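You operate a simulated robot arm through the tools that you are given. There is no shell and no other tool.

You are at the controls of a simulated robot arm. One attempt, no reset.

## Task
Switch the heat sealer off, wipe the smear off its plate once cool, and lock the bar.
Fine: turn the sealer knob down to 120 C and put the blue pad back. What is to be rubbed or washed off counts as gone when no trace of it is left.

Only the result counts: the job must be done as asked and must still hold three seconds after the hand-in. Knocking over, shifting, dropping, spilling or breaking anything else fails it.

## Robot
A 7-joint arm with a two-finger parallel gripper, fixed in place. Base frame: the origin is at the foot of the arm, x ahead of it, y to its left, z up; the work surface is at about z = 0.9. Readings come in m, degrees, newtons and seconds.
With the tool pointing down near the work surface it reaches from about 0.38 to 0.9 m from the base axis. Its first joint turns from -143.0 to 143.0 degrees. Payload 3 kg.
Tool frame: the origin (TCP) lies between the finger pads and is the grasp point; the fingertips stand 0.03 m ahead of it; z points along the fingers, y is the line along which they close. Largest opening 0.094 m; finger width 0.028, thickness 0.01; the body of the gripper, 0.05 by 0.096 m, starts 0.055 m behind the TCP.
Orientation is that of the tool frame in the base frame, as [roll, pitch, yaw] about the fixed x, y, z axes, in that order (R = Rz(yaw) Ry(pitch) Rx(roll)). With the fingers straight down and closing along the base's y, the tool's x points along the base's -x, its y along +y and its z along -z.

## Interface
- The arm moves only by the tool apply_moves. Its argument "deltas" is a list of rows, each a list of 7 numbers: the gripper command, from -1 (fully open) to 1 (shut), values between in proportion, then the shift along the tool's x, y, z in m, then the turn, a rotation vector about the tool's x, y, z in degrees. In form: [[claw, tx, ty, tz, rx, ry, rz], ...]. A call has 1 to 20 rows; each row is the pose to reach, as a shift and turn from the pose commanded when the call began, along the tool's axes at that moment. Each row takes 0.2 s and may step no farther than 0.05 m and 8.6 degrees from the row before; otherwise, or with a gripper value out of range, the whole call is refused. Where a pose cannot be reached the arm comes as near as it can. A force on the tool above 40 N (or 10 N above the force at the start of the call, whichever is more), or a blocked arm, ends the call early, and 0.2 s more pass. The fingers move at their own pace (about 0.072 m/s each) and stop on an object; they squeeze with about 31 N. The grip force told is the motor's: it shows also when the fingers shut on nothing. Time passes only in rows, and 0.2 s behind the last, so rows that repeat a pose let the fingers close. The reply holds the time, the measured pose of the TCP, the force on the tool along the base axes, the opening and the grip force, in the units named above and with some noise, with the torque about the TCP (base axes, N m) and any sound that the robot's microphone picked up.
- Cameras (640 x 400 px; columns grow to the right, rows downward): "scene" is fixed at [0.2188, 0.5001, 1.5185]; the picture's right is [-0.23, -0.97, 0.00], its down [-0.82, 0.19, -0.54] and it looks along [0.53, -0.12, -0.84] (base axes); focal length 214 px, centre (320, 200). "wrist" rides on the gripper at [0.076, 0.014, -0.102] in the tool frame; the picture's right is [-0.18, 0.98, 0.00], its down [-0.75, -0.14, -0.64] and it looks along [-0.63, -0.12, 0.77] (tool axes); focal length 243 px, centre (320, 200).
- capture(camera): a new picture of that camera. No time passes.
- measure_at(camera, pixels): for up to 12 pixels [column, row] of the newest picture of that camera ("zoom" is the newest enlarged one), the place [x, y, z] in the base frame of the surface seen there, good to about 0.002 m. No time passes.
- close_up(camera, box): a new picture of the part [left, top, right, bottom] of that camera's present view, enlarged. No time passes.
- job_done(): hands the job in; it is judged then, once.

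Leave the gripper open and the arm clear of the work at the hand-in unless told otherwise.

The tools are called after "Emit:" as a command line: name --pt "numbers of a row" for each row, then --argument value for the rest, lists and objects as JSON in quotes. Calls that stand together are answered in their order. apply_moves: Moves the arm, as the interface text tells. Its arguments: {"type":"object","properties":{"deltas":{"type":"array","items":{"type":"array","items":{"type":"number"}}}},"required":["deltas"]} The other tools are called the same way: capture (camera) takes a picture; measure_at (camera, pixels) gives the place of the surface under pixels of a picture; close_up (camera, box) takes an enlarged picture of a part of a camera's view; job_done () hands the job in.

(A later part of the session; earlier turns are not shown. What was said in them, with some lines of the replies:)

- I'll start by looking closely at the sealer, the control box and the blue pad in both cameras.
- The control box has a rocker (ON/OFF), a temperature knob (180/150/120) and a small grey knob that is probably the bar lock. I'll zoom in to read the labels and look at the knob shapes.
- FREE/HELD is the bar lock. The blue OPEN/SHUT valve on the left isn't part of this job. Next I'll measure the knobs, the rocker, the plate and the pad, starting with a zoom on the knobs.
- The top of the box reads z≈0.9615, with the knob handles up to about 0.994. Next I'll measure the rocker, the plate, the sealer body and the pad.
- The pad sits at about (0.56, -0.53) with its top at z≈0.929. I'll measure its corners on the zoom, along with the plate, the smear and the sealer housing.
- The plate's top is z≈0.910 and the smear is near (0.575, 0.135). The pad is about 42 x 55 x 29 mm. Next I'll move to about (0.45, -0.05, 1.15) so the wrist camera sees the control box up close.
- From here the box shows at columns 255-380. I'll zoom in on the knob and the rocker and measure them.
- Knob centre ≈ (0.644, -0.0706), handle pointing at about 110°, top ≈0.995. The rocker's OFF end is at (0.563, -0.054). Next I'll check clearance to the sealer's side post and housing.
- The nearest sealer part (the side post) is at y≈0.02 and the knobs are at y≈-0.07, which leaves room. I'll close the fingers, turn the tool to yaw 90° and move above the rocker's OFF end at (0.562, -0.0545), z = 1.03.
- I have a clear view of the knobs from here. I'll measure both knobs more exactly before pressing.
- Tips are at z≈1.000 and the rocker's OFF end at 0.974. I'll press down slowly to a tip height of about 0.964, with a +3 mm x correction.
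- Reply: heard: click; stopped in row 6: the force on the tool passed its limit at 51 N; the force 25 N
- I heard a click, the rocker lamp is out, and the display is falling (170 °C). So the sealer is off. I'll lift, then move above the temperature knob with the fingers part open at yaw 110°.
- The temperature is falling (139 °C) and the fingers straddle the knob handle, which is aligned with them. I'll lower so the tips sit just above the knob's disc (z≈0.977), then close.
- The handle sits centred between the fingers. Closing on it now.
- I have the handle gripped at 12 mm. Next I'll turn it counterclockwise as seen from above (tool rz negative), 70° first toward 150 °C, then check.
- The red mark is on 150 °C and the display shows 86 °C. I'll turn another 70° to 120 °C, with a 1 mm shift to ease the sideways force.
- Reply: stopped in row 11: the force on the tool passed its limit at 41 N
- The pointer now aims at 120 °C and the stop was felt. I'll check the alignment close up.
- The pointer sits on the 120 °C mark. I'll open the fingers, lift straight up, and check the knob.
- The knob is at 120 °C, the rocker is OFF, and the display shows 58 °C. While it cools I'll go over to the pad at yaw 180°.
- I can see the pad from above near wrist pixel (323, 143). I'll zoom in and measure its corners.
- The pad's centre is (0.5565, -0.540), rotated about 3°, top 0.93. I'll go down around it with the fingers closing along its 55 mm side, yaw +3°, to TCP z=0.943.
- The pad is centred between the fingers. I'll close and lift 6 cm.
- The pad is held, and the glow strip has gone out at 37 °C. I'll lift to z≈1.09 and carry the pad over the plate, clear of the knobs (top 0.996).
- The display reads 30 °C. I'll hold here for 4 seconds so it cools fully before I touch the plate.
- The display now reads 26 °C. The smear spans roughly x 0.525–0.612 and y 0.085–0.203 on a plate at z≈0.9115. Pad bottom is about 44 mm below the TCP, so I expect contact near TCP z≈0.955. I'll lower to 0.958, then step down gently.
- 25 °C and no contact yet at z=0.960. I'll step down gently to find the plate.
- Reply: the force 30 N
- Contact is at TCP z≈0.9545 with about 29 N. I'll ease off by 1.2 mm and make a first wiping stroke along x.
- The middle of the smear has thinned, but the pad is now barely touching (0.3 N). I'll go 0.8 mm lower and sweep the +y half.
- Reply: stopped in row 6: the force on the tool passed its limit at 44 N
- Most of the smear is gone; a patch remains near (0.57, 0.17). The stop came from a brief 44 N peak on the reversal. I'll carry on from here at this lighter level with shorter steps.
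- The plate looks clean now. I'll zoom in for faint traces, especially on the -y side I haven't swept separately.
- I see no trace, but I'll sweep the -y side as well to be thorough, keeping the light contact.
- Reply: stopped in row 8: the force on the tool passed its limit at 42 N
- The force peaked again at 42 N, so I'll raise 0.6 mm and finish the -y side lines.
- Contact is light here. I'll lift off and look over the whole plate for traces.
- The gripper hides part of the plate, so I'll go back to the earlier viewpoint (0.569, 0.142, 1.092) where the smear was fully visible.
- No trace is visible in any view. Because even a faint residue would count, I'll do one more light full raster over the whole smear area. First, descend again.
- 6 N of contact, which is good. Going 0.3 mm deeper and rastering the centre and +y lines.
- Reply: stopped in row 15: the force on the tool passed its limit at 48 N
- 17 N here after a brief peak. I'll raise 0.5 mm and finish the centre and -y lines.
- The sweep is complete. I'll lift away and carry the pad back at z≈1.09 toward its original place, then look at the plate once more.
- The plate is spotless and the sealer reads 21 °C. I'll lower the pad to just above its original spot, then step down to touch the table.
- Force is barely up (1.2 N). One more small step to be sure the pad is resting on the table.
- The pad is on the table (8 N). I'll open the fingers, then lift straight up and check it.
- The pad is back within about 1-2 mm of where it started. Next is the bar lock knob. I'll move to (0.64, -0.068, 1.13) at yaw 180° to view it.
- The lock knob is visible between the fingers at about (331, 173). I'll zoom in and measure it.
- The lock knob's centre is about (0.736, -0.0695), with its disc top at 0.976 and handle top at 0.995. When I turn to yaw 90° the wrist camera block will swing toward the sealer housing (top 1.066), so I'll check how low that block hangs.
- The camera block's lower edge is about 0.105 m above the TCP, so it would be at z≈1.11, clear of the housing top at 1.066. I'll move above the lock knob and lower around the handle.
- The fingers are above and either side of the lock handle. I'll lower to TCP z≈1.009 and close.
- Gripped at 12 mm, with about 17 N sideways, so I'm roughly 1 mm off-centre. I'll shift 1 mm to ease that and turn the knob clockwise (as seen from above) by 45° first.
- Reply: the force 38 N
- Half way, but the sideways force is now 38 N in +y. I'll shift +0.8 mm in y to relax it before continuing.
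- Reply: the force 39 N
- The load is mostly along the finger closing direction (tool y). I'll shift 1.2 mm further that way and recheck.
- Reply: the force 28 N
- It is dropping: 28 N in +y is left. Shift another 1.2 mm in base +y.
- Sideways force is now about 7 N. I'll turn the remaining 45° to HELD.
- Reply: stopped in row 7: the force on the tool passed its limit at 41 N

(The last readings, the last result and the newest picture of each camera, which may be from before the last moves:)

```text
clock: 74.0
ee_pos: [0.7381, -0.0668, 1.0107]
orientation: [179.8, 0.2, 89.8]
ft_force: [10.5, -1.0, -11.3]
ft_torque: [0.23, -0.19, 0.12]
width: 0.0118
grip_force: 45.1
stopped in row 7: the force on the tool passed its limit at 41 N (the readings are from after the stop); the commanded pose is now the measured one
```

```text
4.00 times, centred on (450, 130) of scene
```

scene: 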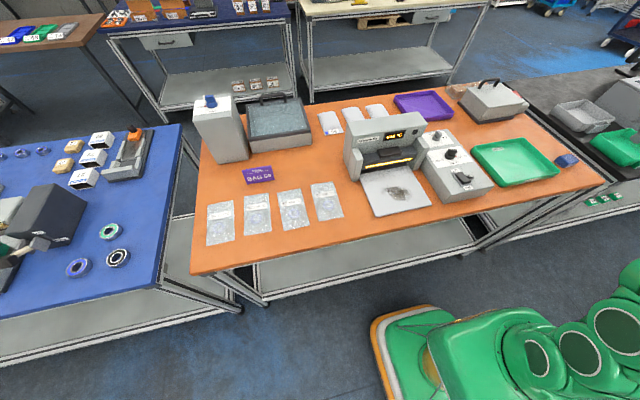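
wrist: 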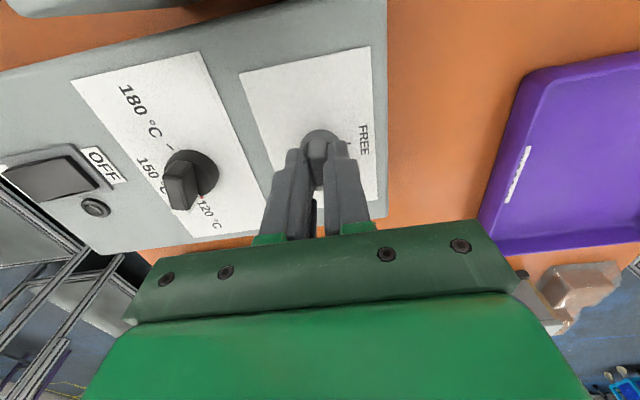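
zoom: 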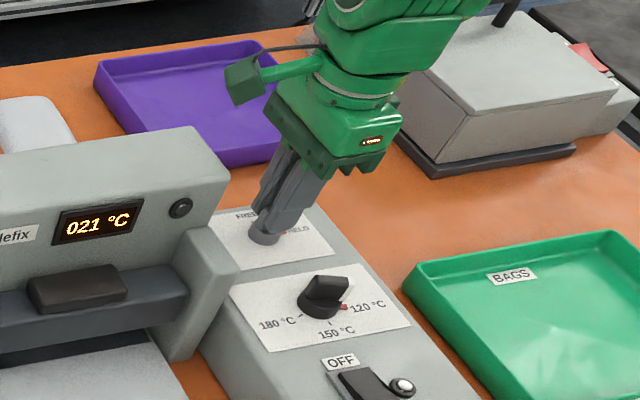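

The tool is at yaw 90° and the red mark now shows by HELD. I'll release, lift straight up, and check.

Emit:
apply_moves --pt "0.04 0 0 0 0 0 0" --pt "0.04 0 0 0 0 0 0" --pt "0.04 0 0 0 0 0 0" --pt "0.04 0 0 -0.02 0 0 0" --pt "0.04 0 0 -0.05 0 0 0" --pt "0.04 0 0 -0.09 0 0 0" --pt "0.04 0 0 -0.13 0 0 0"

Emit:
capture --camera "wrist"

Emit:
close_up --camera "scene" --box '[415, 115, 485, 165]'

```text
clock: 75.6
ee_pos: [0.7376, -0.0668, 1.1416]
orientation: [179.8, 0.2, 90.0]
ft_force: [-0.3, -0.1, -0.3]
ft_torque: [-0.01, -0.01, -0.02]
width: 0.0451
grip_force: 0.1
```

```text
taken
```

wrist: 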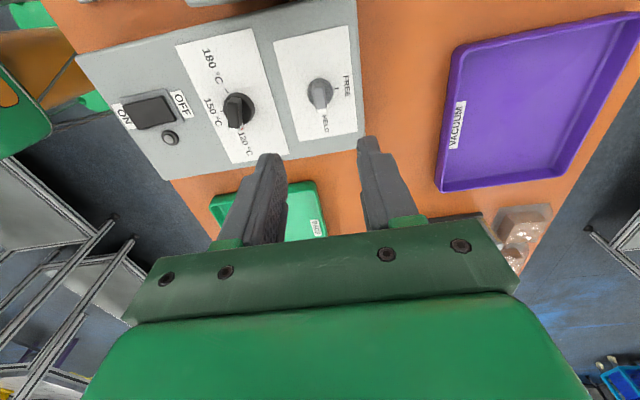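

```text
8.00 times, centred on (450, 140) of scene
```

zoom: 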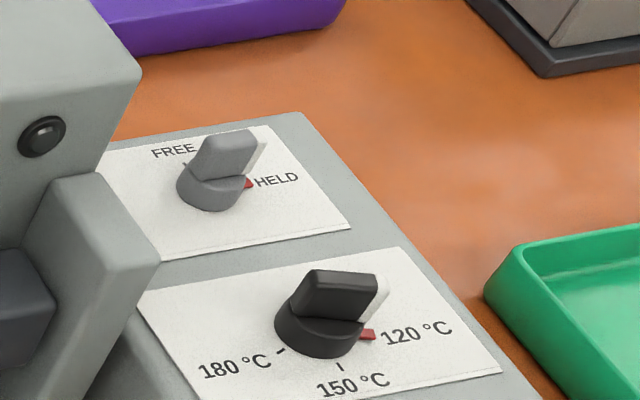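

Red marks are at HELD and 120 °C. I'll check the pointer alignment from above, plus the rocker and plate.

Emit:
close_up --camera "wrist" --box '[190, 20, 370, 170]'

Emit:
close_up --camera "scene" --box '[340, 100, 500, 220]'

```text
2.67 times, centred on (280, 95) of wrist
```

zoom: 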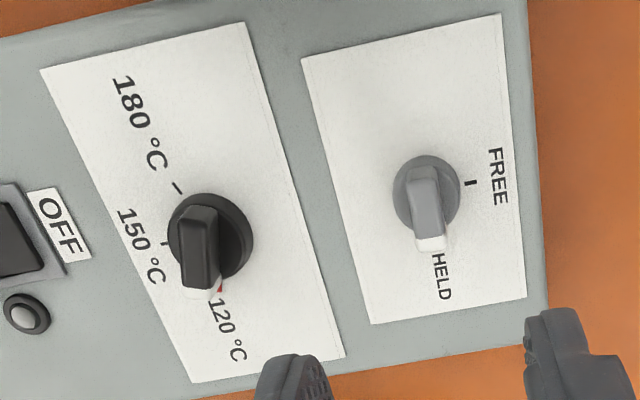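

```text
3.33 times, centred on (420, 160) of scene
```

zoom: 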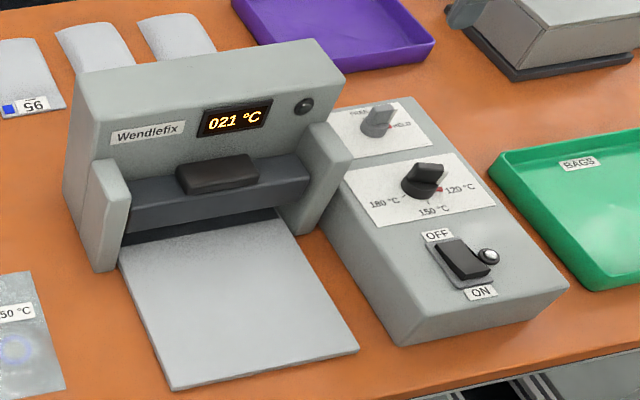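

Everything reads right: rocker OFF, knob at 120 °C, lock at HELD, plate clean. I'll raise and retract the arm with the gripper open, then do a last look round.

Emit:
apply_moves --pt "-1 0 0 -0.045 0 0 0" --pt "-1 0 0 -0.09 0 0 0" --pt "-1 0.003 -0.035 -0.12 0 0 0" --pt "-1 0.006 -0.075 -0.14 0 0 0" --pt "-1 0.01 -0.115 -0.16 0 0 0" --pt "-1 0.013 -0.155 -0.16 0 0 0" --pt "-1 0.016 -0.195 -0.16 0 0 0" --pt "-1 0.02 -0.226 -0.16 0 0 0" --pt "-1 0.02 -0.226 -0.16 0 0 0" --pt "-1 0.02 -0.226 -0.16 0 0 0"

Emit:
capture --camera "scene"

Emit:
close_up --camera "scene" --box '[340, 100, 500, 220]'

Emit:
close_up --camera "scene" --box '[460, 80, 620, 200]'

```text
clock: 77.8
ee_pos: [0.5106, -0.0483, 1.2989]
orientation: [179.8, 0.3, 90.0]
ft_force: [1.2, -1.2, -0.5]
ft_torque: [-0.02, 0.03, -0.01]
width: 0.0939
grip_force: 0.0
```

```text
taken
```

scene: 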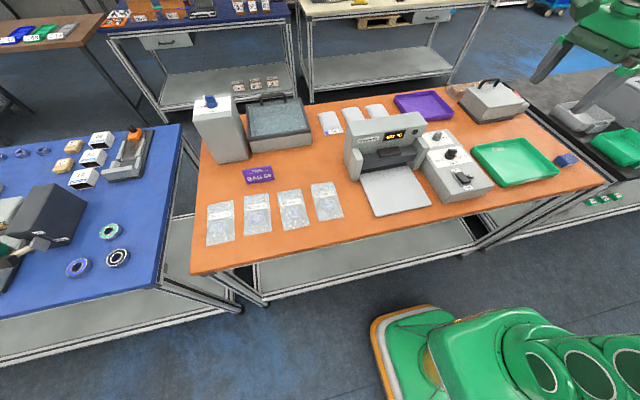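

```text
3.33 times, centred on (420, 160) of scene
```

zoom: 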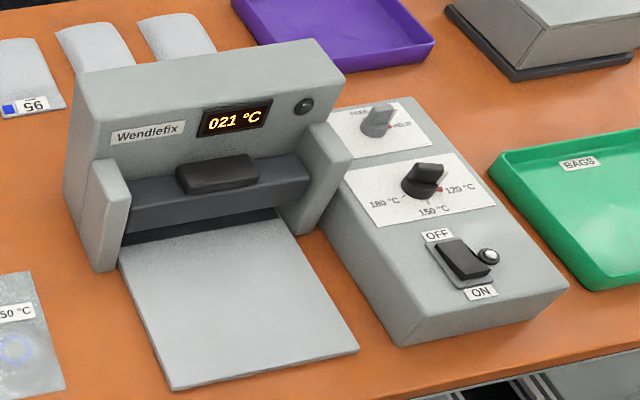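

```text
3.33 times, centred on (540, 140) of scene
```

zoom: 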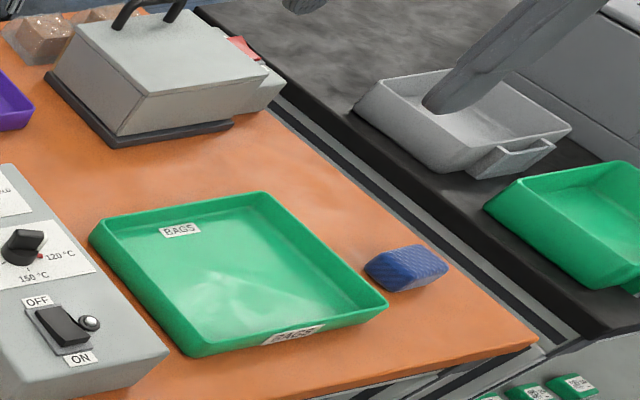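

The sealer is off at 21 °C, the plate is clean, the knob is at 120 °C and the lock is at HELD. The pad is back in its place, nothing else has moved, and the arm is clear with the gripper open. Handing in.

Emit:
job_done

```text
The job is handed in.
```

The job is handed in, with everything you asked for done. I haven't seen the verdict.

- **Sealer:** the rocker is at OFF. The lamp went out and the display cooled from 180 °C to 21 °C.
- **Temperature knob:** it is turned down to the 120 °C mark.
- **Plate:** I began wiping at 25 °C. No trace of the smear showed in any camera view afterwards, and I made a second full pass to be safe.
- **Blue pad:** it is back where it was, within about 2 mm.
- **Bar lock:** the knob is at HELD.

While wiping and turning the knobs, the force on the arm briefly passed its 40 N limit several times, with a peak of 51 N when pressing the rocker. Each time I eased off or re-centred before going on. In the last pictures nothing else on the bench had moved, and the arm was clear with the gripper open.
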